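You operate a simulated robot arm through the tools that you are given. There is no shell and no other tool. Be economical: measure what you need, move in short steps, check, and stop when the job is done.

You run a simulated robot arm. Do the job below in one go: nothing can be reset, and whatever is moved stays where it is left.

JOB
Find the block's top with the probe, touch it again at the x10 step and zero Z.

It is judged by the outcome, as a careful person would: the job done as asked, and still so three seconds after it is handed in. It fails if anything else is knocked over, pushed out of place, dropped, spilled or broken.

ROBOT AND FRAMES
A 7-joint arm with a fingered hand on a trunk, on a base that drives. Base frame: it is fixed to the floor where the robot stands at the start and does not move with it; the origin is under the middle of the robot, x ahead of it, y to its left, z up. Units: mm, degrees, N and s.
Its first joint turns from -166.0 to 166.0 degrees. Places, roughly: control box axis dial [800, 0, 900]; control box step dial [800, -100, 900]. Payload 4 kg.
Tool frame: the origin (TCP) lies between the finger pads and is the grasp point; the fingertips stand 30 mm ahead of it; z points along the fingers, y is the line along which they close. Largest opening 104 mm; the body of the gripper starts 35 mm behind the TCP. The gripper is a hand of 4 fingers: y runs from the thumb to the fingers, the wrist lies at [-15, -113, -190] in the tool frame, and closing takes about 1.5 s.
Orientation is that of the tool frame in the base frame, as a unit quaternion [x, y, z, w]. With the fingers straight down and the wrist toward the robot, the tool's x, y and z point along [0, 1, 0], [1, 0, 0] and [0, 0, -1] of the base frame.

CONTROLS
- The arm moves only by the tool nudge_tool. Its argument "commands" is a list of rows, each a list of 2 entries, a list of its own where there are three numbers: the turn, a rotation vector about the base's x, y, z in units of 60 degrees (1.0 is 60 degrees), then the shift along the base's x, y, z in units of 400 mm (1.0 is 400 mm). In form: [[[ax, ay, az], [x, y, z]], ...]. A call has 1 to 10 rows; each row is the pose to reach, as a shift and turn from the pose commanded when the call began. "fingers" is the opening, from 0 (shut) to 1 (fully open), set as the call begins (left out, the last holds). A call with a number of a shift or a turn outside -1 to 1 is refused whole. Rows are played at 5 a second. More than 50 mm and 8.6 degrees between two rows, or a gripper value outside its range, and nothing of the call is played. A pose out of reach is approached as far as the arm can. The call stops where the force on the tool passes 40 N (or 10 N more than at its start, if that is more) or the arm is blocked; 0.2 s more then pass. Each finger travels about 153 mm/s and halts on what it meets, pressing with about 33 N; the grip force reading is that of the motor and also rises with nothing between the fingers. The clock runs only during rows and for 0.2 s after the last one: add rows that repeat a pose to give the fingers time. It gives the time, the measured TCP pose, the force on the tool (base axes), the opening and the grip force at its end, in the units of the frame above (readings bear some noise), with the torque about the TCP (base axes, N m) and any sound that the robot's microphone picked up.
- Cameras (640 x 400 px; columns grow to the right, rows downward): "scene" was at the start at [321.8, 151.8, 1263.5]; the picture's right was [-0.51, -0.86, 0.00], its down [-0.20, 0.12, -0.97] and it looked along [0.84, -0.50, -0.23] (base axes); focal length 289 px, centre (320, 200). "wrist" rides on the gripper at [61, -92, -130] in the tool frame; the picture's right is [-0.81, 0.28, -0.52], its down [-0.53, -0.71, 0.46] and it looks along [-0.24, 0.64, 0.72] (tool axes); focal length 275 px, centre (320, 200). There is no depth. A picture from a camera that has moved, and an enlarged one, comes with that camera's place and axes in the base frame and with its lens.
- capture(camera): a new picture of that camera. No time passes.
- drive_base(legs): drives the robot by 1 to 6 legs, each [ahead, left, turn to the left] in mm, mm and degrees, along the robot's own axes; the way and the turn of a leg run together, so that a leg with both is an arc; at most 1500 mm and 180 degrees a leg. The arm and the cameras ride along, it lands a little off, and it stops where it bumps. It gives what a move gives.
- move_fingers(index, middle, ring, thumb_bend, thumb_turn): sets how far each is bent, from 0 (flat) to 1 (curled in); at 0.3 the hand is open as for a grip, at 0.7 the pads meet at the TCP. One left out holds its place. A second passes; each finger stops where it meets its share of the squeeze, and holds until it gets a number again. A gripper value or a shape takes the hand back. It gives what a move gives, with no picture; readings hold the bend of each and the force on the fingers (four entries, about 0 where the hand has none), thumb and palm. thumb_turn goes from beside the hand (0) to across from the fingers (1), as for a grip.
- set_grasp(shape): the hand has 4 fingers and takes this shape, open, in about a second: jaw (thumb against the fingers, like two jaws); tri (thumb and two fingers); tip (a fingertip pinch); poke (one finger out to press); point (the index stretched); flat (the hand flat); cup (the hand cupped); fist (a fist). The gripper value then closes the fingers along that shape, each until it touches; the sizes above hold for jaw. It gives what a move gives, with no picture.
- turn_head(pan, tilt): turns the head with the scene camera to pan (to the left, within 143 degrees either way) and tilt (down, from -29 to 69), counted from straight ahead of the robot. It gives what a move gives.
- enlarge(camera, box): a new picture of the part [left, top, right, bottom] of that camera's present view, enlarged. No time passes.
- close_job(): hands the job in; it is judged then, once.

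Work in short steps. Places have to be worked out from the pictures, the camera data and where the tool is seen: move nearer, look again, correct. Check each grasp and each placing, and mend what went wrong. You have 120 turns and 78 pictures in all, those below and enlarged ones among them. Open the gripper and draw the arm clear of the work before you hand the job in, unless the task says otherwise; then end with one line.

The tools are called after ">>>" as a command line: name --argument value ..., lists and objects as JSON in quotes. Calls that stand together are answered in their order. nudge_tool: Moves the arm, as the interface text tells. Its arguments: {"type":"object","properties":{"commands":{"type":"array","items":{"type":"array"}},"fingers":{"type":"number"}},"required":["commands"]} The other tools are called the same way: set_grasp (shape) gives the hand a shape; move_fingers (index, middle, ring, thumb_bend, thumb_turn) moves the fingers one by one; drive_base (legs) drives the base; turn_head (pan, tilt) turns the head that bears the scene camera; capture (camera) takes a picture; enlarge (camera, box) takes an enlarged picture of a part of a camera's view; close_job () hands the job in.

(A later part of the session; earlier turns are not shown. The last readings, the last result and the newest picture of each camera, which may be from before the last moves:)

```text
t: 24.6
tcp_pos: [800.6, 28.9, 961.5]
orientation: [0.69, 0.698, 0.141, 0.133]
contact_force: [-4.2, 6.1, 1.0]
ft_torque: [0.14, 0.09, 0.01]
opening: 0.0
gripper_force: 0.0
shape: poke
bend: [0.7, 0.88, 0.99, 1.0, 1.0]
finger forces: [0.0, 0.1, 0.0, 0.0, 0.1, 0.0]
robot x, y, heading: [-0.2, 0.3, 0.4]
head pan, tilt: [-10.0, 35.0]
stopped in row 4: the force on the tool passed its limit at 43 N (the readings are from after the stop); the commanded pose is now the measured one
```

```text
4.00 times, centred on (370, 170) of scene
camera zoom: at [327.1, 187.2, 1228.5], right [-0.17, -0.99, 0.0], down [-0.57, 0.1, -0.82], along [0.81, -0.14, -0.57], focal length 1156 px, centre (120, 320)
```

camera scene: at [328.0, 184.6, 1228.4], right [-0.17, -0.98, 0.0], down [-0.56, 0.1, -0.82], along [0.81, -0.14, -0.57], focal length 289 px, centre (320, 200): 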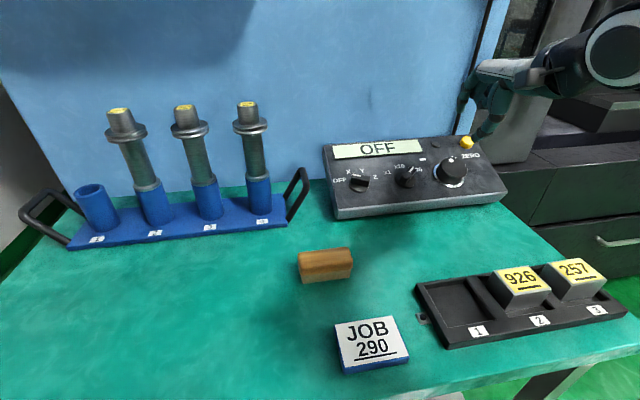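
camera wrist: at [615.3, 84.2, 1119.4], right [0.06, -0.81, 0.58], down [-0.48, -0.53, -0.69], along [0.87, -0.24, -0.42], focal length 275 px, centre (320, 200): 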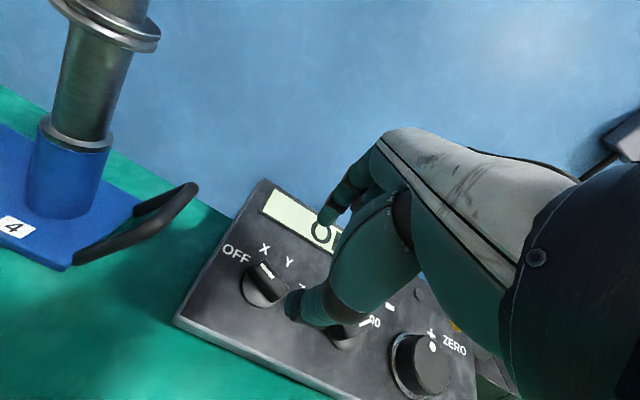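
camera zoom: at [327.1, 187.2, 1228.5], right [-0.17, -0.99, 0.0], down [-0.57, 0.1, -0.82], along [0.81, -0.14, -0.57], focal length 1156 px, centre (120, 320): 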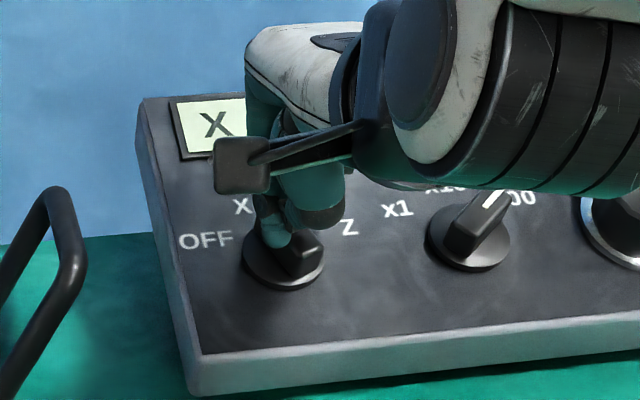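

The dial turned back to X: from both pictures, the fingertip actually sits about 12 mm lower on the face than the TCP line suggests, so I pushed the tail. I lift, reposition with that offset to the left of the pointer end.

>>> nudge_tool --commands '[[[0, 0, 0], [-0.038, 0, 0.0925]], [[0, 0, 0], [-0.031, 0.058, 0.093]], [[0, 0, 0], [-0.01, 0.058, 0.04]], [[0, 0, 0], [0.007, 0.058, 0.0005]], [[0, 0, 0], [0.007, 0.058, 0.0005]]]'

>>> enlarge --camera "scene" --box '[310, 120, 430, 220]'

>>> enlarge --camera "wrist" --box '[170, 120, 490, 360]'

```text
t: 25.8
tcp_pos: [805.0, 50.8, 961.7]
orientation: [0.69, 0.697, 0.141, 0.133]
contact_force: [-0.1, -0.8, -0.1]
ft_torque: [0.0, -0.02, 0.01]
opening: 0.1
gripper_force: 0.0
shape: poke
bend: [0.7, 0.87, 0.99, 1.0, 1.0]
finger forces: [0.0, 0.1, 0.1, 0.0, 0.1, 0.0]
robot x, y, heading: [-1.7, 1.9, 0.3]
head pan, tilt: [-10.0, 35.0]
```

```text
4.00 times, centred on (370, 170) of scene
camera zoom: at [327.4, 187.0, 1228.4], right [-0.17, -0.99, 0.0], down [-0.57, 0.1, -0.82], along [0.81, -0.14, -0.57], focal length 1156 px, centre (120, 320)
```

zoom: 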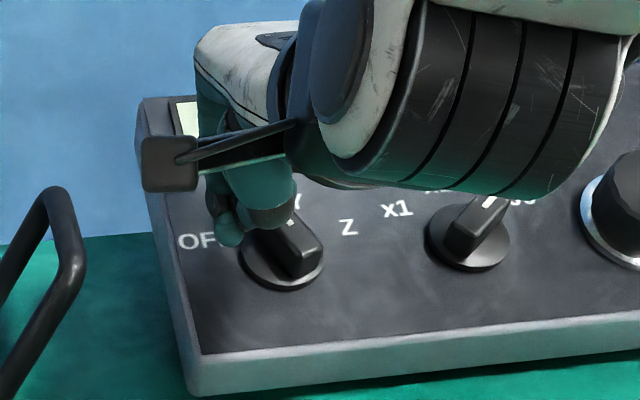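

```text
1.67 times, centred on (330, 240) of wrist
camera zoom: at [669.6, 110.2, 1047.1], right [0.07, -0.82, 0.58], down [-0.48, -0.53, -0.7], along [0.87, -0.23, -0.43], focal length 459 px, centre (303, 133)
```

zoom: 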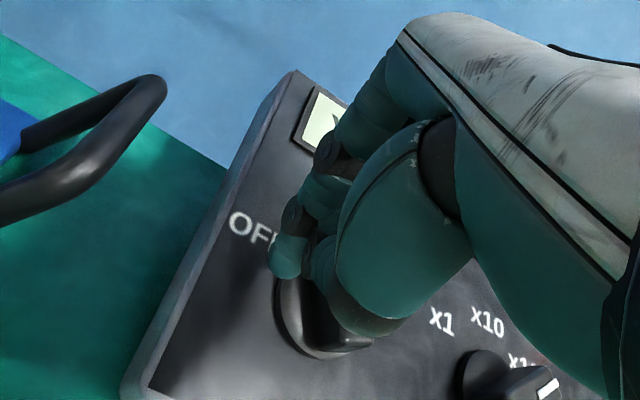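

The curled thumb hovers right over the bar and may interfere. I lift and turn the thumb aside.

>>> nudge_tool --commands '[[[0, 0, 0], [-0.02, 0.0, 0.045]], [[0, 0, 0], [-0.04, 0.0, 0.092]], [[0, 0, 0], [-0.04, 0.0, 0.092]]]'

>>> move_fingers --thumb_turn 0 --thumb_bend 0 --middle 1 --ring 1 --index 0.5

>>> enlarge --camera "scene" --box '[310, 80, 510, 220]'

>>> enlarge --camera "wrist" --box '[170, 120, 490, 360]'

```text
t: 26.6
tcp_pos: [788.1, 51.1, 997.9]
orientation: [0.691, 0.697, 0.142, 0.134]
contact_force: [-0.5, -0.1, -0.3]
ft_torque: [0.01, -0.01, 0.02]
opening: 0.1
gripper_force: 0.0
shape: poke
bend: [0.7, 0.85, 0.99, 1.0, 1.0]
finger forces: [0.0, 0.0, 0.0, 0.0, 0.0, 0.0]
robot x, y, heading: [-0.3, 3.4, 0.3]
head pan, tilt: [-10.0, 35.0]
```

```text
t: 27.6
tcp_pos: [787.5, 50.9, 997.7]
orientation: [0.691, 0.696, 0.141, 0.134]
contact_force: [0.7, -0.1, 0.4]
ft_torque: [0.03, 0.02, -0.03]
opening: 145.7
gripper_force: 0.1
shape: fingers
bend: [0.5, 1.0, 1.0, 0.0, 0.0]
finger forces: [0.0, 0.1, 0.1, 0.0, 0.1, 0.0]
robot x, y, heading: [-2.2, 3.1, 0.4]
head pan, tilt: [-10.0, 35.0]
```

```text
2.86 times, centred on (410, 150) of scene
camera zoom: at [327.4, 187.0, 1228.4], right [-0.17, -0.99, 0.0], down [-0.57, 0.1, -0.82], along [0.81, -0.14, -0.57], focal length 826 px, centre (63, 343)
```

zoom: 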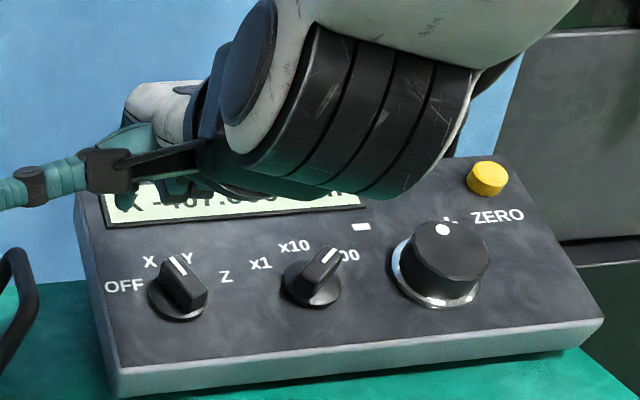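

```text
1.67 times, centred on (330, 240) of wrist
camera zoom: at [653.4, 109.9, 1082.7], right [0.07, -0.82, 0.58], down [-0.48, -0.53, -0.7], along [0.87, -0.23, -0.43], focal length 459 px, centre (303, 133)
```

zoom: 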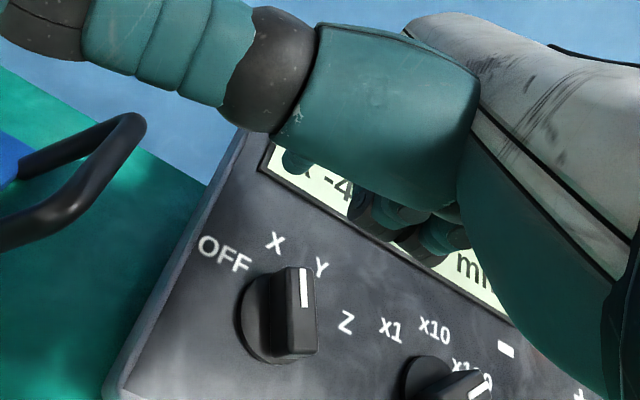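

The thumb sticks out toward the tool rack; I curl it in at the side, and see the index.

>>> move_fingers --thumb_bend 1 --thumb_turn 0.3 --index 0.6

>>> enlarge --camera "scene" --box '[310, 80, 510, 220]'

>>> enlarge --camera "wrist" --box '[170, 120, 490, 360]'

```text
t: 28.6
tcp_pos: [789.0, 52.0, 996.7]
orientation: [0.691, 0.697, 0.142, 0.133]
contact_force: [0.8, -0.7, 0.6]
ft_torque: [0.01, -0.03, 0.0]
opening: 46.7
gripper_force: 0.1
shape: fingers
bend: [0.6, 1.0, 1.0, 1.0, 0.31]
finger forces: [0.0, 0.0, 0.0, 0.0, 0.1, 0.0]
robot x, y, heading: [2.1, 5.7, -0.0]
head pan, tilt: [-10.0, 35.0]
```

```text
2.86 times, centred on (410, 150) of scene
camera zoom: at [327.4, 187.0, 1228.4], right [-0.17, -0.99, 0.0], down [-0.57, 0.1, -0.82], along [0.81, -0.14, -0.57], focal length 826 px, centre (63, 343)
```

zoom: 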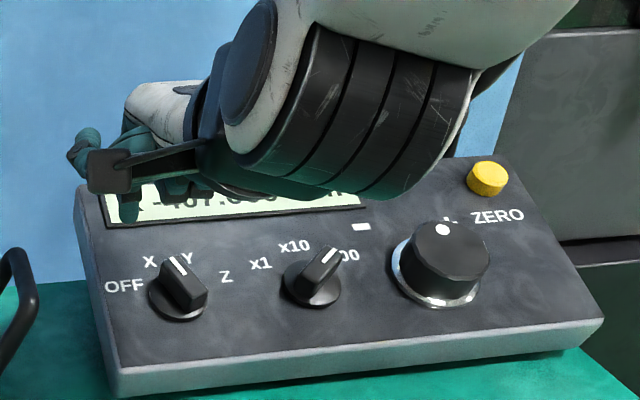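

```text
1.67 times, centred on (330, 240) of wrist
camera zoom: at [653.4, 109.9, 1082.7], right [0.07, -0.82, 0.58], down [-0.48, -0.53, -0.7], along [0.87, -0.23, -0.43], focal length 459 px, centre (303, 133)
```

zoom: 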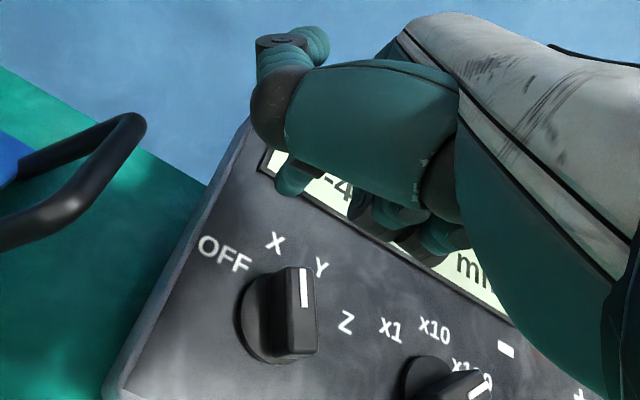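

Index is now alone. Its tip is further forward at this bend, so I lower with a compensating shift and compare it visually with the bar.

>>> nudge_tool --commands '[[[0, 0, 0], [-0.02, 0.001, -0.045]], [[0, 0, 0], [-0.042, 0.001, -0.094]], [[0, 0, 0], [-0.042, 0.001, -0.094]]]'

>>> enlarge --camera "scene" --box '[310, 120, 430, 220]'

>>> enlarge --camera "wrist" --box '[170, 120, 490, 360]'

```text
t: 29.4
tcp_pos: [770.4, 50.1, 961.3]
orientation: [0.691, 0.697, 0.142, 0.133]
contact_force: [0.1, -0.8, 0.5]
ft_torque: [-0.02, 0.02, -0.02]
opening: 46.2
gripper_force: 0.0
shape: fingers
bend: [0.6, 1.0, 1.0, 1.0, 0.31]
finger forces: [0.1, 0.0, 0.0, 0.0, 0.0, 0.0]
robot x, y, heading: [-4.4, 1.3, 0.4]
head pan, tilt: [-10.0, 35.0]
```

```text
4.00 times, centred on (370, 170) of scene
camera zoom: at [327.4, 186.9, 1228.4], right [-0.17, -0.99, 0.0], down [-0.57, 0.1, -0.82], along [0.81, -0.14, -0.57], focal length 1156 px, centre (120, 320)
```

zoom: 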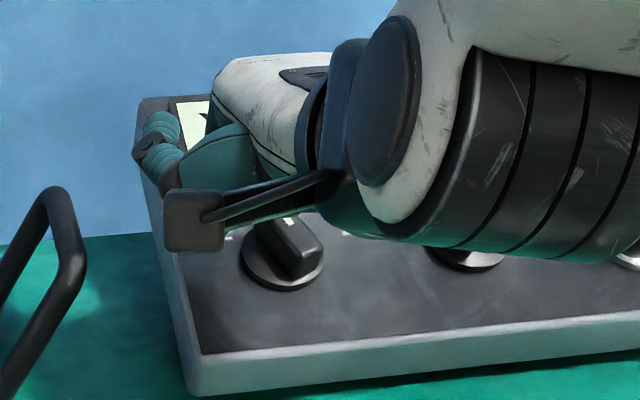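

```text
1.67 times, centred on (330, 240) of wrist
camera zoom: at [635.0, 110.1, 1045.7], right [0.07, -0.82, 0.58], down [-0.48, -0.53, -0.7], along [0.87, -0.23, -0.43], focal length 459 px, centre (303, 133)
```

zoom: 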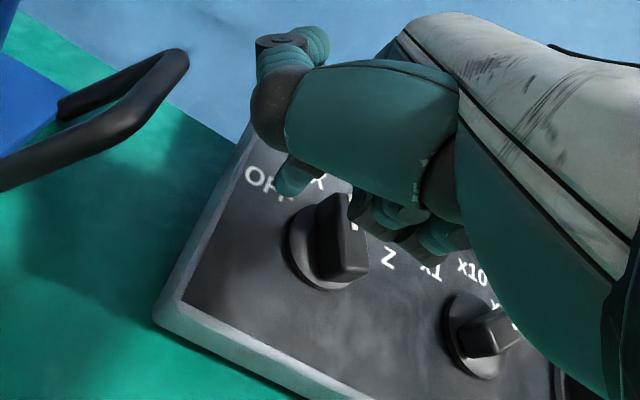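

The tip projects to about (-30, +5) mm in face coordinates from the dial centre, as planned. I lower 6 mm more and sweep clockwise to about Y.

>>> nudge_tool --commands '[[[0, 0, 0], [0.0058, 0, -0.0139]], [[0, 0, 0], [0.0115, -0.02, -0.0115]], [[0, 0, 0], [0.0171, -0.0388, -0.0092]], [[0, 0, 0], [0.0257, -0.047, -0.0057]], [[0, 0, 0], [0.0317, -0.0578, -0.0032]], [[0, 0, 0], [0.0349, -0.0698, -0.0018]], [[0, 0, 0], [0.0349, -0.0823, -0.0018]], [[0, 0, 0], [0.0349, -0.0823, -0.0018]]]'

>>> enlarge --camera "wrist" --box '[170, 120, 490, 360]'

```text
t: 31.2
tcp_pos: [785.3, 19.6, 958.7]
orientation: [0.691, 0.697, 0.141, 0.133]
contact_force: [0.1, 3.7, 0.8]
ft_torque: [0.08, -0.02, 0.07]
opening: 46.0
gripper_force: 1.5
shape: fingers
bend: [0.6, 1.0, 1.0, 1.0, 0.31]
finger forces: [3.2, 0.1, 0.0, 0.0, 0.1, 0.0]
robot x, y, heading: [-2.4, 1.3, 0.4]
head pan, tilt: [-10.0, 35.0]
```

```text
1.67 times, centred on (330, 240) of wrist
camera zoom: at [650.1, 78.5, 1045.3], right [0.07, -0.82, 0.58], down [-0.48, -0.53, -0.7], along [0.87, -0.23, -0.43], focal length 459 px, centre (303, 133)
```

zoom: 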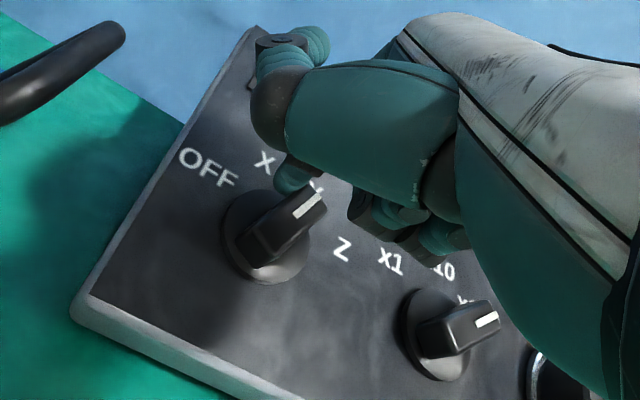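

It works cleanly; the bar is moving past Y. I continue to Z.

>>> nudge_tool --commands '[[[0, 0, 0], [-0.0032, -0.012, -0.0014]], [[0, 0, 0], [-0.0092, -0.0227, -0.0039]], [[0, 0, 0], [-0.0143, -0.0282, -0.006]], [[0, 0, 0], [-0.0192, -0.032, -0.008]], [[0, 0, 0], [-0.0192, -0.032, -0.008]]]'

>>> enlarge --camera "wrist" --box '[170, 120, 490, 360]'

```text
t: 32.4
tcp_pos: [777.4, 6.3, 955.7]
orientation: [0.691, 0.696, 0.141, 0.133]
contact_force: [3.2, 6.7, 3.2]
ft_torque: [0.15, -0.16, 0.2]
opening: 44.3
gripper_force: 3.6
shape: fingers
bend: [0.54, 1.0, 1.0, 1.0, 0.31]
finger forces: [6.5, 0.1, 0.0, 0.1, 0.0, 0.1]
robot x, y, heading: [-2.5, 4.1, 0.0]
head pan, tilt: [-10.0, 35.0]
```

```text
1.67 times, centred on (330, 240) of wrist
camera zoom: at [642.1, 65.5, 1042.0], right [0.07, -0.81, 0.58], down [-0.48, -0.53, -0.7], along [0.88, -0.23, -0.43], focal length 459 px, centre (303, 133)
```

zoom: 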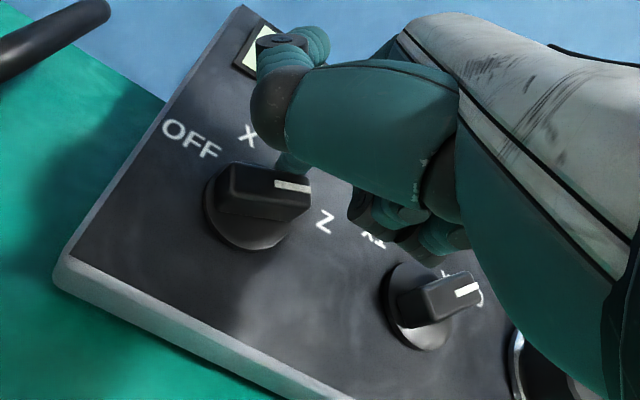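

Pointer appears at Z. I lift clear and read the display.

>>> nudge_tool --commands '[[[0, 0, 0], [-0.005, 0.02, 0.03]], [[0, 0, 0], [-0.03, 0.02, 0.1]], [[0, 0, 0], [-0.06, -0.05, 0.2]], [[0, 0, 0], [-0.08, -0.15, 0.25]], [[0, 0, 0], [-0.08, -0.26, 0.29]], [[0, 0, 0], [-0.08, -0.37, 0.3]], [[0, 0, 0], [-0.08, -0.48, 0.3]], [[0, 0, 0], [-0.08, -0.48, 0.3]]]'

>>> capture --camera "scene"

```text
refused: row 3 steps farther than a row can; nothing moved
```

```text
31 pictures are left
camera scene: at [327.4, 187.3, 1228.4], right [-0.17, -0.99, 0.0], down [-0.57, 0.1, -0.82], along [0.81, -0.14, -0.57], focal length 289 px, centre (320, 200)
```

scene: 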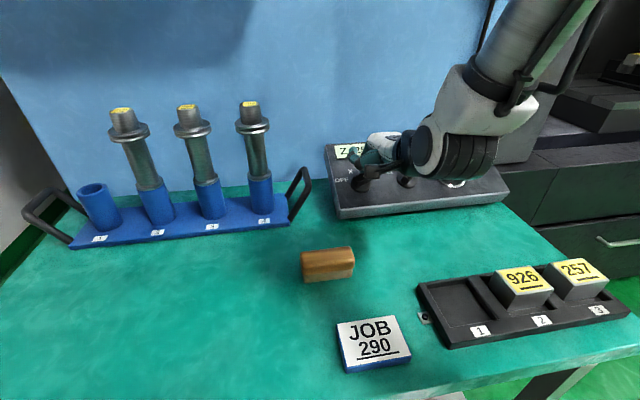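

Display starts with "Z". Pictures are getting scarce, so I'll use them sparingly; lifting clear in smaller steps.

>>> nudge_tool --commands '[[[0, 0, 0], [-0.005, 0.02, 0.03]], [[0, 0, 0], [-0.03, 0.02, 0.1]], [[0, 0, 0], [-0.05, -0.02, 0.18]], [[0, 0, 0], [-0.07, -0.1, 0.24]], [[0, 0, 0], [-0.08, -0.2, 0.27]], [[0, 0, 0], [-0.08, -0.31, 0.28]], [[0, 0, 0], [-0.08, -0.42, 0.28]], [[0, 0, 0], [-0.08, -0.48, 0.28]], [[0, 0, 0], [-0.08, -0.48, 0.28]]]'

>>> set_grasp --shape "jaw"

>>> turn_head --pan -25 --tilt 22

>>> capture --camera "scene"

```text
t: 34.4
tcp_pos: [746.4, -186.1, 1068.7]
orientation: [0.691, 0.696, 0.141, 0.134]
contact_force: [-0.2, -0.7, 0.4]
ft_torque: [0.0, -0.02, -0.01]
opening: 46.3
gripper_force: 0.1
shape: fingers
bend: [0.6, 1.0, 1.0, 1.0, 0.31]
finger forces: [0.0, 0.1, 0.0, 0.0, 0.0, 0.0]
robot x, y, heading: [-2.7, 5.3, 0.4]
head pan, tilt: [-10.0, 35.0]
```

```text
t: 35.3
tcp_pos: [746.7, -185.5, 1068.5]
orientation: [0.691, 0.696, 0.141, 0.133]
contact_force: [-0.8, -0.6, 0.2]
ft_torque: [0.01, -0.02, 0.03]
opening: 103.5
gripper_force: 0.1
shape: jaw
bend: [0.3, 0.3, 0.3, 0.3, 0.97]
finger forces: [0.0, 0.0, 0.1, 0.0, 0.0, 0.0]
robot x, y, heading: [1.4, -0.4, -0.2]
head pan, tilt: [-10.0, 35.0]
```

```text
t: 36.0
tcp_pos: [746.1, -185.9, 1068.0]
orientation: [0.69, 0.697, 0.142, 0.133]
contact_force: [-0.5, 0.5, -0.1]
ft_torque: [-0.03, 0.04, 0.05]
opening: 103.5
gripper_force: 0.0
shape: jaw
bend: [0.3, 0.3, 0.3, 0.3, 0.97]
finger forces: [0.1, 0.0, 0.0, 0.1, 0.0, 0.0]
robot x, y, heading: [-3.8, -0.3, 0.1]
head pan, tilt: [-25.0, 22.0]
```

```text
30 pictures are left
camera scene: at [324.9, 163.0, 1249.0], right [-0.42, -0.91, 0.0], down [-0.34, 0.16, -0.93], along [0.84, -0.39, -0.38], focal length 289 px, centre (320, 200)
```

scene: 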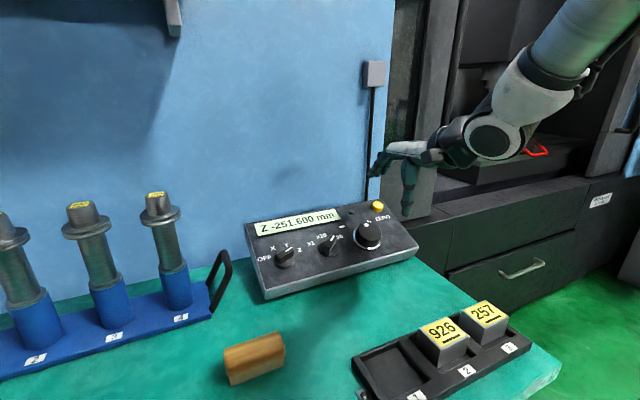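

Z reads -251.600 mm. The wheel's "-" is on its left, so counter-clockwise should lower Z, which suits this arm. I take the tip shape, open, and hover over the wheel.

>>> set_grasp --shape "tip"

>>> nudge_tool --commands '[[[0, 0, 0], [0.025, 0.02, -0.06]], [[0, 0, 0], [0.045, 0.04, -0.12]], [[0, 0, 0], [0.065, 0.0525, -0.191]], [[0, 0, 0], [0.065, 0.0525, -0.191]]]' --fingers 0.95

>>> enlarge --camera "wrist" --box '[120, 80, 520, 400]'

>>> enlarge --camera "scene" --box '[240, 100, 560, 300]'

```text
t: 36.9
tcp_pos: [746.5, -185.8, 1068.7]
orientation: [0.69, 0.697, 0.142, 0.133]
contact_force: [-0.3, 0.0, 0.2]
ft_torque: [0.01, 0.0, 0.01]
opening: 103.5
gripper_force: 0.1
shape: tip
bend: [0.3, 0.98, 0.99, 0.3, 0.97]
finger forces: [0.1, 0.0, 0.0, 0.0, 0.0, 0.0]
robot x, y, heading: [4.3, 0.6, 0.3]
head pan, tilt: [-25.0, 22.0]
```

```text
t: 37.9
tcp_pos: [772.4, -165.2, 991.6]
orientation: [0.691, 0.697, 0.141, 0.132]
contact_force: [0.1, 0.5, -0.9]
ft_torque: [-0.03, -0.02, 0.01]
opening: 99.4
gripper_force: 0.0
shape: tip
bend: [0.32, 0.98, 0.99, 0.31, 0.98]
finger forces: [0.0, 0.0, 0.1, 0.1, 0.0, 0.0]
robot x, y, heading: [-2.5, -1.0, 0.1]
head pan, tilt: [-25.0, 22.0]
```

```text
1.25 times, centred on (320, 240) of wrist
camera zoom: at [637.5, -105.6, 1077.2], right [0.07, -0.81, 0.58], down [-0.48, -0.53, -0.7], along [0.87, -0.23, -0.43], focal length 344 px, centre (320, 150)
```

zoom: 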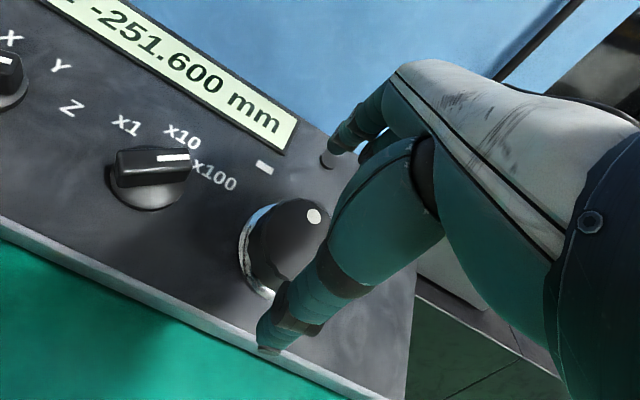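

```text
2.00 times, centred on (400, 200) of scene
camera zoom: at [324.8, 163.0, 1249.1], right [-0.42, -0.91, 0.0], down [-0.34, 0.16, -0.93], along [0.84, -0.39, -0.37], focal length 578 px, centre (160, 200)
```

zoom: 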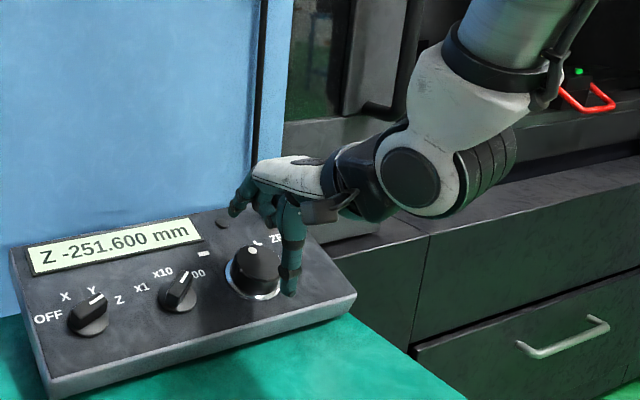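

Alignment is good; the thumb is about 3–5 mm right of the wheel axis. I shift slightly left, lower 40 mm and close on the wheel.

>>> nudge_tool --commands '[[[0, 0, 0], [0.019, 0.0075, -0.046]], [[0, 0, 0], [0.0383, 0.0075, -0.0925]], [[0, 0, 0], [0.0383, 0.0075, -0.0925]]]'

>>> nudge_tool --commands '[[[0, 0, 0], [0, 0, 0]], [[0, 0, 0], [0, 0, 0]], [[0, 0, 0], [0, 0, 0]], [[0, 0, 0], [0, 0, 0]], [[0, 0, 0], [0, 0, 0]]]' --fingers 0.4

```text
t: 38.7
tcp_pos: [786.7, -162.4, 955.1]
orientation: [0.691, 0.697, 0.141, 0.134]
contact_force: [0.4, 0.2, 0.3]
ft_torque: [-0.01, 0.01, 0.02]
opening: 99.1
gripper_force: 0.1
shape: tip
bend: [0.32, 0.98, 0.99, 0.31, 0.98]
finger forces: [0.0, 0.0, 0.0, 0.1, 0.1, 0.1]
robot x, y, heading: [1.4, 3.6, -0.1]
head pan, tilt: [-25.0, 22.0]
```

```text
t: 39.9
tcp_pos: [786.8, -162.1, 955.0]
orientation: [0.69, 0.697, 0.141, 0.133]
contact_force: [-1.6, 5.1, -1.2]
ft_torque: [0.15, 0.01, 0.04]
opening: 39.1
gripper_force: 32.9
shape: tip
bend: [0.74, 1.0, 1.0, 0.74, 1.0]
finger forces: [26.5, 0.1, 0.0, 0.1, 27.1, 0.0]
robot x, y, heading: [-3.7, -1.3, 0.3]
head pan, tilt: [-25.0, 22.0]
```

Balanced grip on the wheel (26–27 N each). I turn it slowly 20° counter-clockwise and read the display.

>>> nudge_tool --commands '[[[-0.0213, 0, 0.0513], [0, 0, 0]], [[-0.0426, 0, 0.1027], [0, 0, 0]], [[-0.0638, 0, 0.154], [0, 0, 0]], [[-0.0851, 0, 0.2053], [0, 0, 0]], [[-0.1064, 0, 0.2567], [0, 0, 0]], [[-0.1277, 0, 0.308], [0, 0, 0]], [[-0.1277, 0, 0.308], [0, 0, 0]]]'

>>> enlarge --camera "scene" --box '[240, 100, 560, 300]'

```text
t: 41.5
tcp_pos: [788.2, -163.4, 955.2]
orientation: [0.559, 0.807, 0.114, 0.155]
contact_force: [-9.5, -4.4, -1.1]
ft_torque: [-0.04, 0.39, -0.15]
opening: 37.9
gripper_force: 33.2
shape: tip
bend: [0.74, 1.0, 1.0, 0.74, 0.98]
finger forces: [20.9, 0.1, 0.1, 0.0, 32.1, 0.1]
robot x, y, heading: [1.3, 1.9, -0.0]
head pan, tilt: [-25.0, 22.0]
```

```text
2.00 times, centred on (400, 200) of scene
camera zoom: at [324.5, 162.7, 1249.2], right [-0.42, -0.91, 0.0], down [-0.34, 0.16, -0.93], along [0.84, -0.39, -0.37], focal length 578 px, centre (160, 200)
```

zoom: 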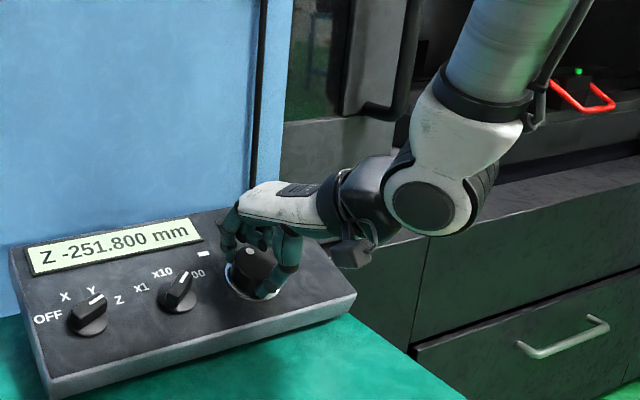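

Z went to -251.800: counter-clockwise lowers Z, about 0.1 mm per ~10°. I continue 50° further, listening for a touch.

>>> nudge_tool --commands '[[[-0.0355, 0, 0.0856], [0, 0, 0]], [[-0.0709, 0, 0.1711], [0, 0, 0]], [[-0.1064, 0, 0.2567], [0, 0, 0]], [[-0.1419, 0, 0.3422], [0, 0, 0]], [[-0.1773, 0, 0.4278], [0, 0, 0]], [[-0.2128, 0, 0.5133], [0, 0, 0]], [[-0.2483, 0, 0.5989], [0, 0, 0]], [[-0.2837, 0, 0.6844], [0, 0, 0]], [[-0.3192, 0, 0.77], [0, 0, 0]], [[-0.3192, 0, 0.77], [0, 0, 0]]]'

>>> enlarge --camera "scene" --box '[240, 100, 560, 300]'

```text
t: 43.7
tcp_pos: [786.1, -160.9, 955.8]
orientation: [0.167, 0.968, 0.033, 0.186]
contact_force: [-3.4, 25.3, 3.4]
ft_torque: [0.48, 0.03, 0.29]
opening: 25.3
gripper_force: 33.2
shape: tip
bend: [0.75, 1.0, 1.0, 0.9, 0.99]
finger forces: [26.8, 0.0, 0.0, 0.1, 13.1, 0.0]
robot x, y, heading: [0.1, 2.1, 0.1]
head pan, tilt: [-25.0, 22.0]
```

```text
2.00 times, centred on (400, 200) of scene
camera zoom: at [324.6, 163.9, 1249.0], right [-0.42, -0.91, 0.0], down [-0.34, 0.16, -0.93], along [0.84, -0.39, -0.37], focal length 578 px, centre (160, 200)
```

zoom: 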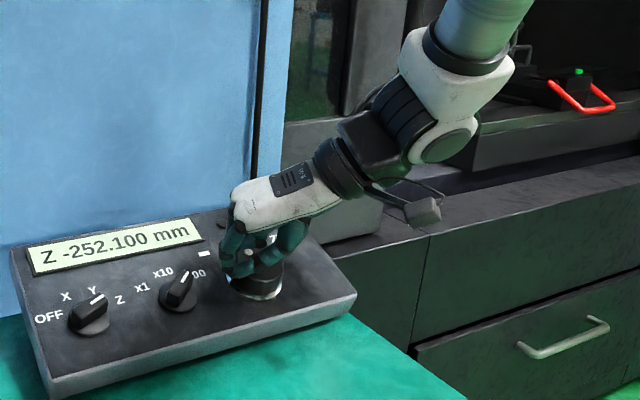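

Now -252.100; the thumb slipped a bit near the end. I take a wrist view to see the centring of the grip on the wheel.

>>> enlarge --camera "wrist" --box '[170, 120, 490, 360]'

```text
1.67 times, centred on (330, 240) of wrist
camera zoom: at [656.3, -227.2, 1042.7], right [0.6, -0.01, 0.8], down [0.41, -0.85, -0.33], along [0.68, 0.53, -0.51], focal length 459 px, centre (303, 133)
```

zoom: 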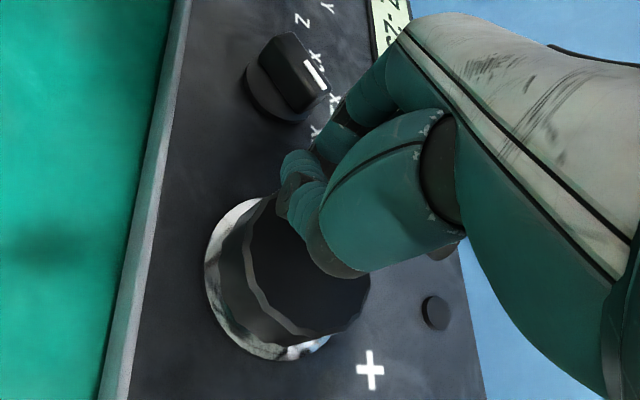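

The grip is off-centre: the wheel lies about 10 mm further right (y ≈ -173). I open, recentre slightly deeper, swing back about 85°, and look.

>>> nudge_tool --commands '[[[0, 0, 0], [0, 0, 0]], [[0, 0, 0], [0, 0, 0]], [[0.051, 0, -0.1232], [0, -0.01, 0]], [[0.102, 0, -0.2464], [0, -0.02, 0]], [[0.1532, 0, -0.3696], [0, -0.0275, 0]], [[0.2043, 0, -0.4928], [0, -0.0275, 0]], [[0.2553, 0, -0.616], [0, -0.0275, 0]], [[0.3064, 0, -0.7392], [0, -0.0275, 0]], [[0.3575, 0, -0.8624], [0.003, -0.0275, -0.007]], [[0.3575, 0, -0.8624], [0.003, -0.0275, -0.007]]]' --fingers 0.95

>>> nudge_tool --commands '[[[0.051, 0, -0.1232], [0, 0, 0]], [[0.102, 0, -0.2464], [0, 0, 0]], [[0.1532, 0, -0.3696], [0, 0, 0]], [[0.1852, 0, -0.4466], [0, 0, 0]], [[0.1852, 0, -0.4466], [0, 0, 0]]]'

>>> enlarge --camera "wrist" --box '[170, 120, 490, 360]'

```text
t: 44.2
tcp_pos: [786.3, -163.9, 956.7]
orientation: [0.168, 0.967, 0.034, 0.189]
contact_force: [-1.3, -0.2, 0.3]
ft_torque: [-0.01, 0.01, 0.0]
opening: 98.2
gripper_force: 0.0
shape: tip
bend: [0.32, 0.98, 0.99, 0.31, 0.98]
finger forces: [0.0, 0.0, 0.1, 0.0, 0.0, 0.1]
robot x, y, heading: [1.9, 0.3, 0.1]
head pan, tilt: [-25.0, 22.0]
stopped in row 2: the force on the tool passed its limit at 49 N (the readings are from after the stop); the commanded pose is now the measured one
```

```text
t: 45.5
tcp_pos: [786.5, -162.8, 956.8]
orientation: [0.404, 0.894, 0.084, 0.174]
contact_force: [-0.7, 0.7, 0.4]
ft_torque: [0.03, 0.02, 0.0]
opening: 98.3
gripper_force: 0.0
shape: tip
bend: [0.32, 0.98, 0.99, 0.31, 0.98]
finger forces: [0.0, 0.0, 0.0, 0.0, 0.0, 0.1]
robot x, y, heading: [-2.1, -1.2, 0.2]
head pan, tilt: [-25.0, 22.0]
```

```text
1.67 times, centred on (330, 240) of wrist
camera zoom: at [636.7, -177.9, 1035.7], right [0.49, -0.43, 0.76], down [0.0, -0.87, -0.5], along [0.87, 0.25, -0.43], focal length 459 px, centre (303, 133)
```

zoom: 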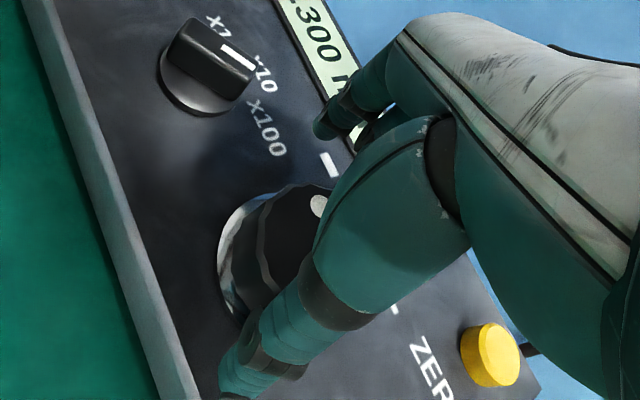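

Now around -252.300. I finish the swing back and recentre to the right by 10 mm.

>>> nudge_tool --commands '[[[0.051, 0, -0.1232], [0, -0.01, 0]], [[0.102, 0, -0.2464], [0, -0.02, 0]], [[0.1532, 0, -0.3696], [0, -0.025, 0]], [[0.2043, 0, -0.4928], [0, -0.025, 0]], [[0.2553, 0, -0.616], [0, -0.025, 0]], [[0.3064, 0, -0.7392], [0, -0.025, 0]], [[0.3575, 0, -0.8624], [0.004, -0.025, -0.01]], [[0.3575, 0, -0.8624], [0.004, -0.025, -0.01]]]'

>>> nudge_tool --commands '[[[0, 0, 0], [0, 0, 0]], [[0, 0, 0], [0, 0, 0]], [[0, 0, 0], [0, 0, 0]], [[0, 0, 0], [0, 0, 0]]]' --fingers 0.4

>>> enlarge --camera "scene" --box '[240, 100, 560, 300]'

```text
t: 47.2
tcp_pos: [788.5, -172.6, 952.9]
orientation: [0.776, 0.6, 0.159, 0.117]
contact_force: [-0.2, 0.6, 0.3]
ft_torque: [-0.01, -0.03, -0.02]
opening: 98.6
gripper_force: 0.1
shape: tip
bend: [0.32, 0.98, 0.99, 0.31, 0.98]
finger forces: [0.1, 0.0, 0.0, 0.1, 0.0, 0.1]
robot x, y, heading: [0.9, 1.2, 0.1]
head pan, tilt: [-25.0, 22.0]
```

```text
t: 48.2
tcp_pos: [789.5, -171.3, 951.3]
orientation: [0.775, 0.6, 0.159, 0.117]
contact_force: [-0.4, 2.6, 0.4]
ft_torque: [0.05, -0.04, 0.05]
opening: 46.8
gripper_force: 32.7
shape: tip
bend: [0.73, 1.0, 1.0, 0.73, 1.0]
finger forces: [28.0, 0.0, 0.0, 0.1, 29.8, 0.1]
robot x, y, heading: [-0.3, 1.1, 0.1]
head pan, tilt: [-25.0, 22.0]
```

```text
2.00 times, centred on (400, 200) of scene
camera zoom: at [324.7, 163.0, 1249.0], right [-0.42, -0.91, 0.0], down [-0.34, 0.16, -0.93], along [0.84, -0.39, -0.37], focal length 578 px, centre (160, 200)
```

zoom: 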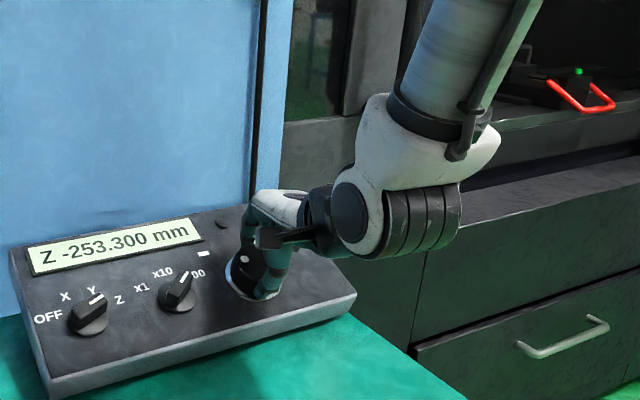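

Better grip now (47 mm, the true diameter), and Z already reads -253.300. I turn 15° counter-clockwise to calibrate with the firm grip.

>>> nudge_tool --commands '[[[-0.0319, 0, 0.077], [0, 0, 0]], [[-0.0638, 0, 0.154], [0, 0, 0]], [[-0.0957, 0, 0.231], [0, 0, 0]], [[-0.0957, 0, 0.231], [0, 0, 0]]]'

>>> enlarge --camera "scene" --box '[240, 100, 560, 300]'

```text
t: 49.2
tcp_pos: [787.7, -171.9, 952.2]
orientation: [0.691, 0.696, 0.141, 0.135]
contact_force: [-2.6, -3.1, -8.4]
ft_torque: [-0.04, 0.18, -0.07]
opening: 46.7
gripper_force: 32.6
shape: tip
bend: [0.74, 1.0, 1.0, 0.72, 1.0]
finger forces: [24.8, 0.1, 0.0, 0.0, 31.4, 0.1]
robot x, y, heading: [-4.4, 4.0, 0.3]
head pan, tilt: [-25.0, 22.0]
```

```text
2.00 times, centred on (400, 200) of scene
camera zoom: at [324.9, 162.6, 1249.0], right [-0.42, -0.91, 0.0], down [-0.34, 0.16, -0.93], along [0.84, -0.39, -0.37], focal length 578 px, centre (160, 200)
```

zoom: 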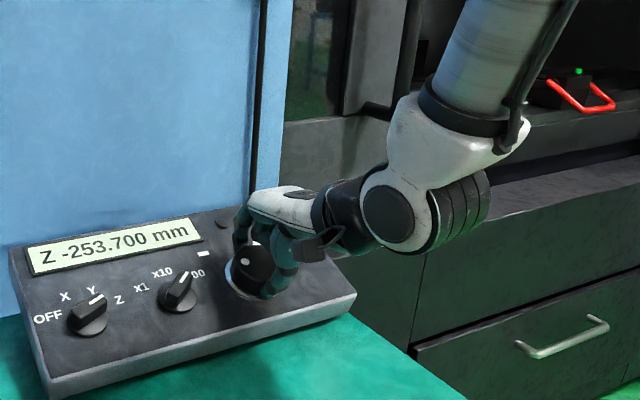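

Exactly about 100 clicks per turn (15° → 0.4 mm). I continue in 20° portions (≈0.55 mm), listening for the probe.

>>> nudge_tool --commands '[[[-0.0319, 0, 0.077], [0, 0, 0]], [[-0.0638, 0, 0.154], [0, 0, 0]], [[-0.0957, 0, 0.231], [0, 0, 0]], [[-0.1277, 0, 0.308], [0, 0, 0]], [[-0.1277, 0, 0.308], [0, 0, 0]]]'

>>> nudge_tool --commands '[[[-0.0319, 0, 0.077], [0, 0, 0]], [[-0.0638, 0, 0.154], [0, 0, 0]], [[-0.0957, 0, 0.231], [0, 0, 0]], [[-0.1277, 0, 0.308], [0, 0, 0]], [[-0.1277, 0, 0.308], [0, 0, 0]]]'

>>> capture --camera "scene"

```text
t: 50.5
tcp_pos: [789.1, -172.5, 953.2]
orientation: [0.559, 0.806, 0.114, 0.156]
contact_force: [-6.6, -7.3, -9.1]
ft_torque: [-0.13, 0.33, -0.11]
opening: 45.8
gripper_force: 33.1
shape: tip
bend: [0.74, 1.0, 1.0, 0.72, 1.0]
finger forces: [23.1, 0.1, 0.0, 0.1, 36.2, 0.0]
robot x, y, heading: [-4.8, 2.3, 0.2]
head pan, tilt: [-25.0, 22.0]
```

```text
t: 51.6
tcp_pos: [788.9, -172.0, 953.1]
orientation: [0.411, 0.891, 0.085, 0.173]
contact_force: [-4.8, -10.8, -8.1]
ft_torque: [-0.29, 0.27, -0.16]
opening: 45.7
gripper_force: 32.7
shape: tip
bend: [0.74, 1.0, 1.0, 0.71, 1.0]
finger forces: [22.8, 0.0, 0.0, 0.0, 36.9, 0.0]
robot x, y, heading: [-2.3, -0.6, 0.3]
head pan, tilt: [-25.0, 22.0]
```

```text
21 pictures are left
camera scene: at [324.9, 162.4, 1249.1], right [-0.42, -0.91, 0.0], down [-0.34, 0.16, -0.93], along [0.84, -0.39, -0.38], focal length 289 px, centre (320, 200)
```

scene: 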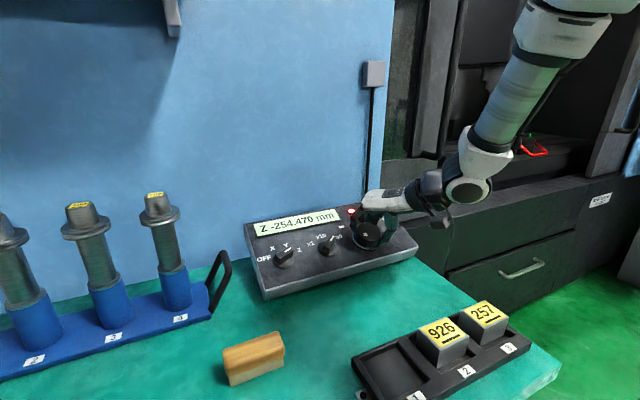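

The lamp on the box now glows red and Z shows -254.470: the probe has touched. I zoom to confirm.

>>> enlarge --camera "scene" --box '[240, 190, 420, 300]'

```text
3.56 times, centred on (330, 245) of scene
camera zoom: at [324.9, 162.4, 1249.1], right [-0.42, -0.91, 0.0], down [-0.34, 0.16, -0.93], along [0.84, -0.39, -0.38], focal length 1028 px, centre (284, 40)
```

zoom: 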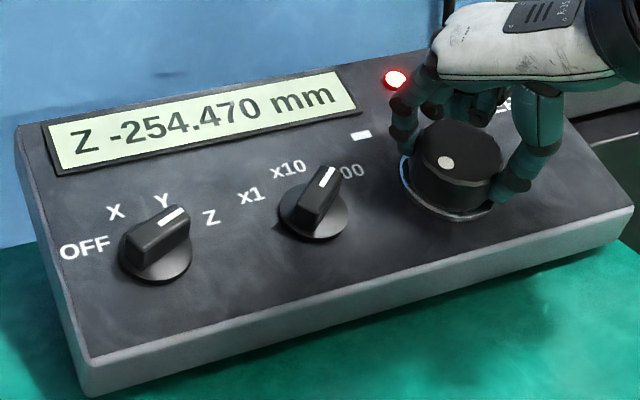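

Touch confirmed at x100. I back off by turning about 11° clockwise (≈0.3 mm).

>>> nudge_tool --commands '[[[0.0234, 0, -0.0565], [0, 0, 0]], [[0.0468, 0, -0.113], [0, 0, 0]], [[0.0702, 0, -0.1694], [0, 0, 0]], [[0.0702, 0, -0.1694], [0, 0, 0]]]'

>>> nudge_tool --commands '[[[0, 0, 0], [0, 0, 0]], [[0, 0, 0], [0, 0, 0]], [[0, 0, 0], [0, 0, 0]]]' --fingers 0.6

>>> enlarge --camera "scene" --box '[240, 190, 420, 300]'

```text
t: 52.6
tcp_pos: [788.3, -171.4, 953.4]
orientation: [0.495, 0.847, 0.102, 0.164]
contact_force: [-4.0, -7.0, -5.9]
ft_torque: [-0.18, 0.28, -0.08]
opening: 45.6
gripper_force: 33.1
shape: tip
bend: [0.74, 1.0, 1.0, 0.71, 1.0]
finger forces: [25.4, 0.0, 0.0, 0.0, 35.6, 0.0]
robot x, y, heading: [-0.5, 4.2, 0.0]
head pan, tilt: [-25.0, 22.0]
```

```text
t: 53.5
tcp_pos: [789.2, -171.7, 952.8]
orientation: [0.494, 0.847, 0.102, 0.165]
contact_force: [0.3, -0.3, 0.3]
ft_torque: [-0.02, -0.02, -0.01]
opening: 62.0
gripper_force: 0.2
shape: tip
bend: [0.3, 0.98, 0.99, 0.65, 1.0]
finger forces: [0.0, 0.0, 0.0, 0.0, 0.0, 0.0]
robot x, y, heading: [-4.2, 1.5, 0.0]
head pan, tilt: [-25.0, 22.0]
```

```text
3.56 times, centred on (330, 245) of scene
camera zoom: at [324.8, 163.0, 1249.1], right [-0.42, -0.91, 0.0], down [-0.34, 0.16, -0.93], along [0.84, -0.39, -0.37], focal length 1028 px, centre (284, 40)
```

zoom: 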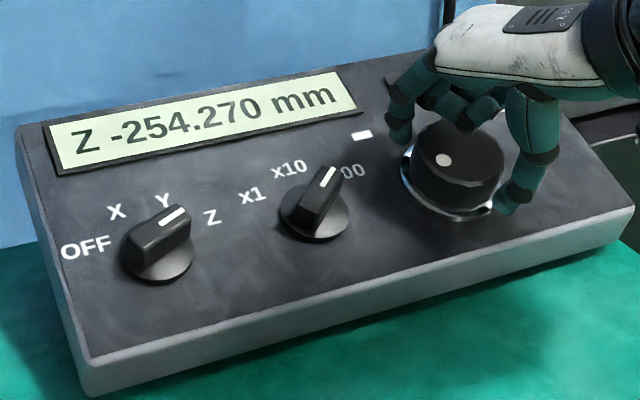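

Backed off to -254.270 with the lamp out. Now the step dial: I lift from the wheel, move over the step dial at about (803,-79,918), yawed so the pinch closes across its bar at x100.

>>> nudge_tool --commands '[[[0, 0, 0], [-0.038, 0, 0.0925]], [[-0.033, 0, 0.0796], [-0.046, 0.07, 0.109]], [[-0.066, 0, 0.159], [-0.046, 0.15, 0.109]], [[-0.099, 0, 0.2387], [-0.046, 0.232, 0.109]], [[-0.099, 0, 0.2387], [-0.046, 0.232, 0.109]]]'

>>> nudge_tool --commands '[[[0, 0, 0], [0, 0, 0]], [[0, 0, 0], [0, 0, 0]], [[0, 0, 0], [0, 0, 0]]]' --fingers 0.5

>>> enlarge --camera "wrist" --box '[170, 120, 490, 360]'

```text
t: 54.6
tcp_pos: [771.0, -78.9, 996.2]
orientation: [0.376, 0.907, 0.077, 0.176]
contact_force: [-0.3, 0.3, 0.3]
ft_torque: [-0.02, -0.02, -0.01]
opening: 61.8
gripper_force: 0.0
shape: tip
bend: [0.3, 0.98, 0.99, 0.65, 1.0]
finger forces: [0.0, 0.0, 0.0, 0.1, 0.0, 0.0]
robot x, y, heading: [-0.7, 1.6, 0.4]
head pan, tilt: [-25.0, 22.0]
```

```text
t: 55.5
tcp_pos: [771.8, -79.1, 996.6]
orientation: [0.376, 0.906, 0.077, 0.175]
contact_force: [-0.5, -0.1, 0.0]
ft_torque: [0.01, 0.0, -0.01]
opening: 52.4
gripper_force: 0.2
shape: tip
bend: [0.73, 0.98, 0.99, 0.69, 1.0]
finger forces: [0.1, 0.1, 0.0, 0.0, 0.0, 0.0]
robot x, y, heading: [-1.5, 4.3, 0.2]
head pan, tilt: [-25.0, 22.0]
```

```text
1.67 times, centred on (330, 240) of wrist
camera zoom: at [622.3, -101.2, 1076.2], right [0.52, -0.39, 0.76], down [0.05, -0.88, -0.48], along [0.85, 0.29, -0.43], focal length 459 px, centre (303, 133)
```

zoom: 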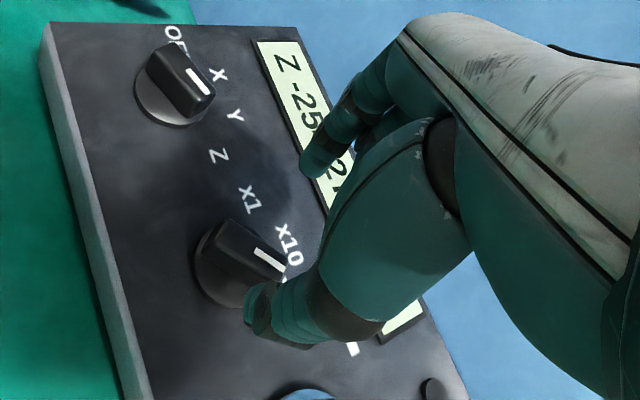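

Lined up across the step bar. I lower 43 mm along the normal and close on it.

>>> nudge_tool --commands '[[[0, 0, 0], [0.02, 0, -0.05]], [[0, 0, 0], [0.041, 0, -0.0993]], [[0, 0, 0], [0.041, 0, -0.0993]]]'

>>> nudge_tool --commands '[[[0, 0, 0], [0, 0, 0]], [[0, 0, 0], [0, 0, 0]], [[0, 0, 0], [0, 0, 0]], [[0, 0, 0], [0, 0, 0]]]' --fingers 0.0

>>> enlarge --camera "wrist" --box '[170, 120, 490, 360]'

```text
t: 56.2
tcp_pos: [786.4, -78.3, 955.7]
orientation: [0.376, 0.906, 0.076, 0.176]
contact_force: [0.0, -0.4, 0.1]
ft_torque: [0.02, 0.08, -0.01]
opening: 52.6
gripper_force: 0.0
shape: tip
bend: [0.73, 0.98, 0.99, 0.69, 1.0]
finger forces: [0.0, 0.0, 0.0, 0.0, 0.1, 0.0]
robot x, y, heading: [-0.4, 2.3, 0.2]
head pan, tilt: [-25.0, 22.0]
```

```text
t: 57.2
tcp_pos: [786.1, -78.4, 957.1]
orientation: [0.377, 0.906, 0.078, 0.176]
contact_force: [1.3, -2.2, -3.4]
ft_torque: [-0.06, -0.06, -0.03]
opening: 9.7
gripper_force: 32.8
shape: tip
bend: [0.72, 1.0, 1.0, 0.73, 1.0]
finger forces: [27.9, 0.0, 0.0, 0.0, 29.5, 0.0]
robot x, y, heading: [-1.1, 2.7, 0.3]
head pan, tilt: [-25.0, 22.0]
```

```text
1.67 times, centred on (330, 240) of wrist
camera zoom: at [637.5, -101.2, 1036.2], right [0.52, -0.39, 0.76], down [0.05, -0.88, -0.48], along [0.85, 0.29, -0.43], focal length 459 px, centre (303, 133)
```

zoom: 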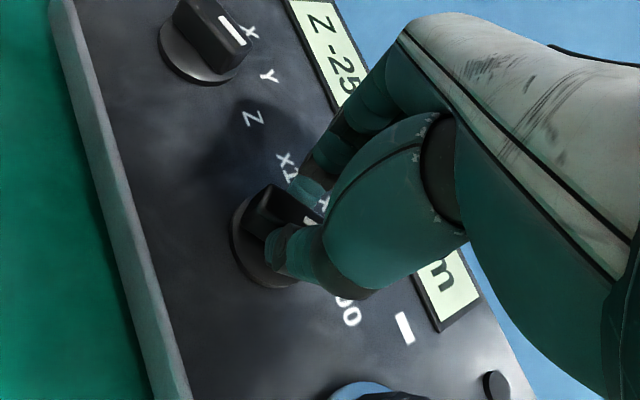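

Firm hold on the bar. I rotate 45° counter-clockwise toward x10.

>>> nudge_tool --commands '[[[-0.036, 0, 0.0866], [0, 0, 0]], [[-0.0718, 0, 0.1733], [0, 0, 0]], [[-0.1077, 0, 0.26], [0, 0, 0]], [[-0.1436, 0, 0.3465], [0, 0, 0]], [[-0.1796, 0, 0.4331], [0, 0, 0]], [[-0.2155, 0, 0.52], [0, 0, 0]], [[-0.2514, 0, 0.6064], [0, 0, 0]], [[-0.2873, 0, 0.693], [0, 0, 0]], [[-0.2873, 0, 0.693], [0, 0, 0]]]'

>>> nudge_tool --commands '[[[0, 0, 0], [0, 0, 0]], [[0, 0, 0], [0, 0, 0]], [[0, 0, 0], [0, 0, 0]], [[0, 0, 0], [-0.03, 0, 0.07]], [[0, 0, 0], [-0.06, 0, 0.14]]]' --fingers 0.5

>>> enlarge --camera "scene" --box '[240, 190, 420, 300]'

```text
t: 59.2
tcp_pos: [786.4, -79.1, 956.7]
orientation: [0.001, 0.982, 0.001, 0.19]
contact_force: [-1.4, -5.9, 2.0]
ft_torque: [-0.13, 0.03, -0.08]
opening: 10.5
gripper_force: 33.5
shape: tip
bend: [0.72, 1.0, 1.0, 0.72, 1.0]
finger forces: [28.0, 0.0, 0.0, 0.0, 35.1, 0.1]
robot x, y, heading: [-1.2, 1.2, 0.1]
head pan, tilt: [-25.0, 22.0]
```

```text
t: 60.5
tcp_pos: [762.7, -78.3, 1010.6]
orientation: [0.001, 0.982, 0.0, 0.189]
contact_force: [0.7, -0.5, 0.1]
ft_torque: [-0.02, -0.03, 0.0]
opening: 51.3
gripper_force: 0.0
shape: tip
bend: [0.73, 0.98, 0.99, 0.7, 1.0]
finger forces: [0.1, 0.0, 0.0, 0.0, 0.0, 0.1]
robot x, y, heading: [-3.1, 0.5, 0.1]
head pan, tilt: [-25.0, 22.0]
```

```text
3.56 times, centred on (330, 245) of scene
camera zoom: at [325.0, 162.8, 1249.0], right [-0.42, -0.91, 0.0], down [-0.34, 0.16, -0.93], along [0.84, -0.39, -0.37], focal length 1028 px, centre (284, 40)
```

zoom: 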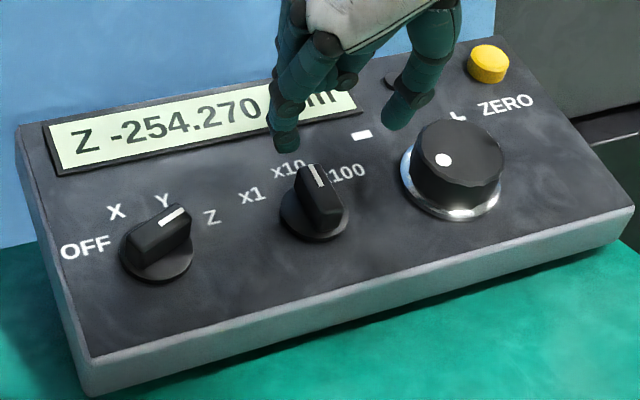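

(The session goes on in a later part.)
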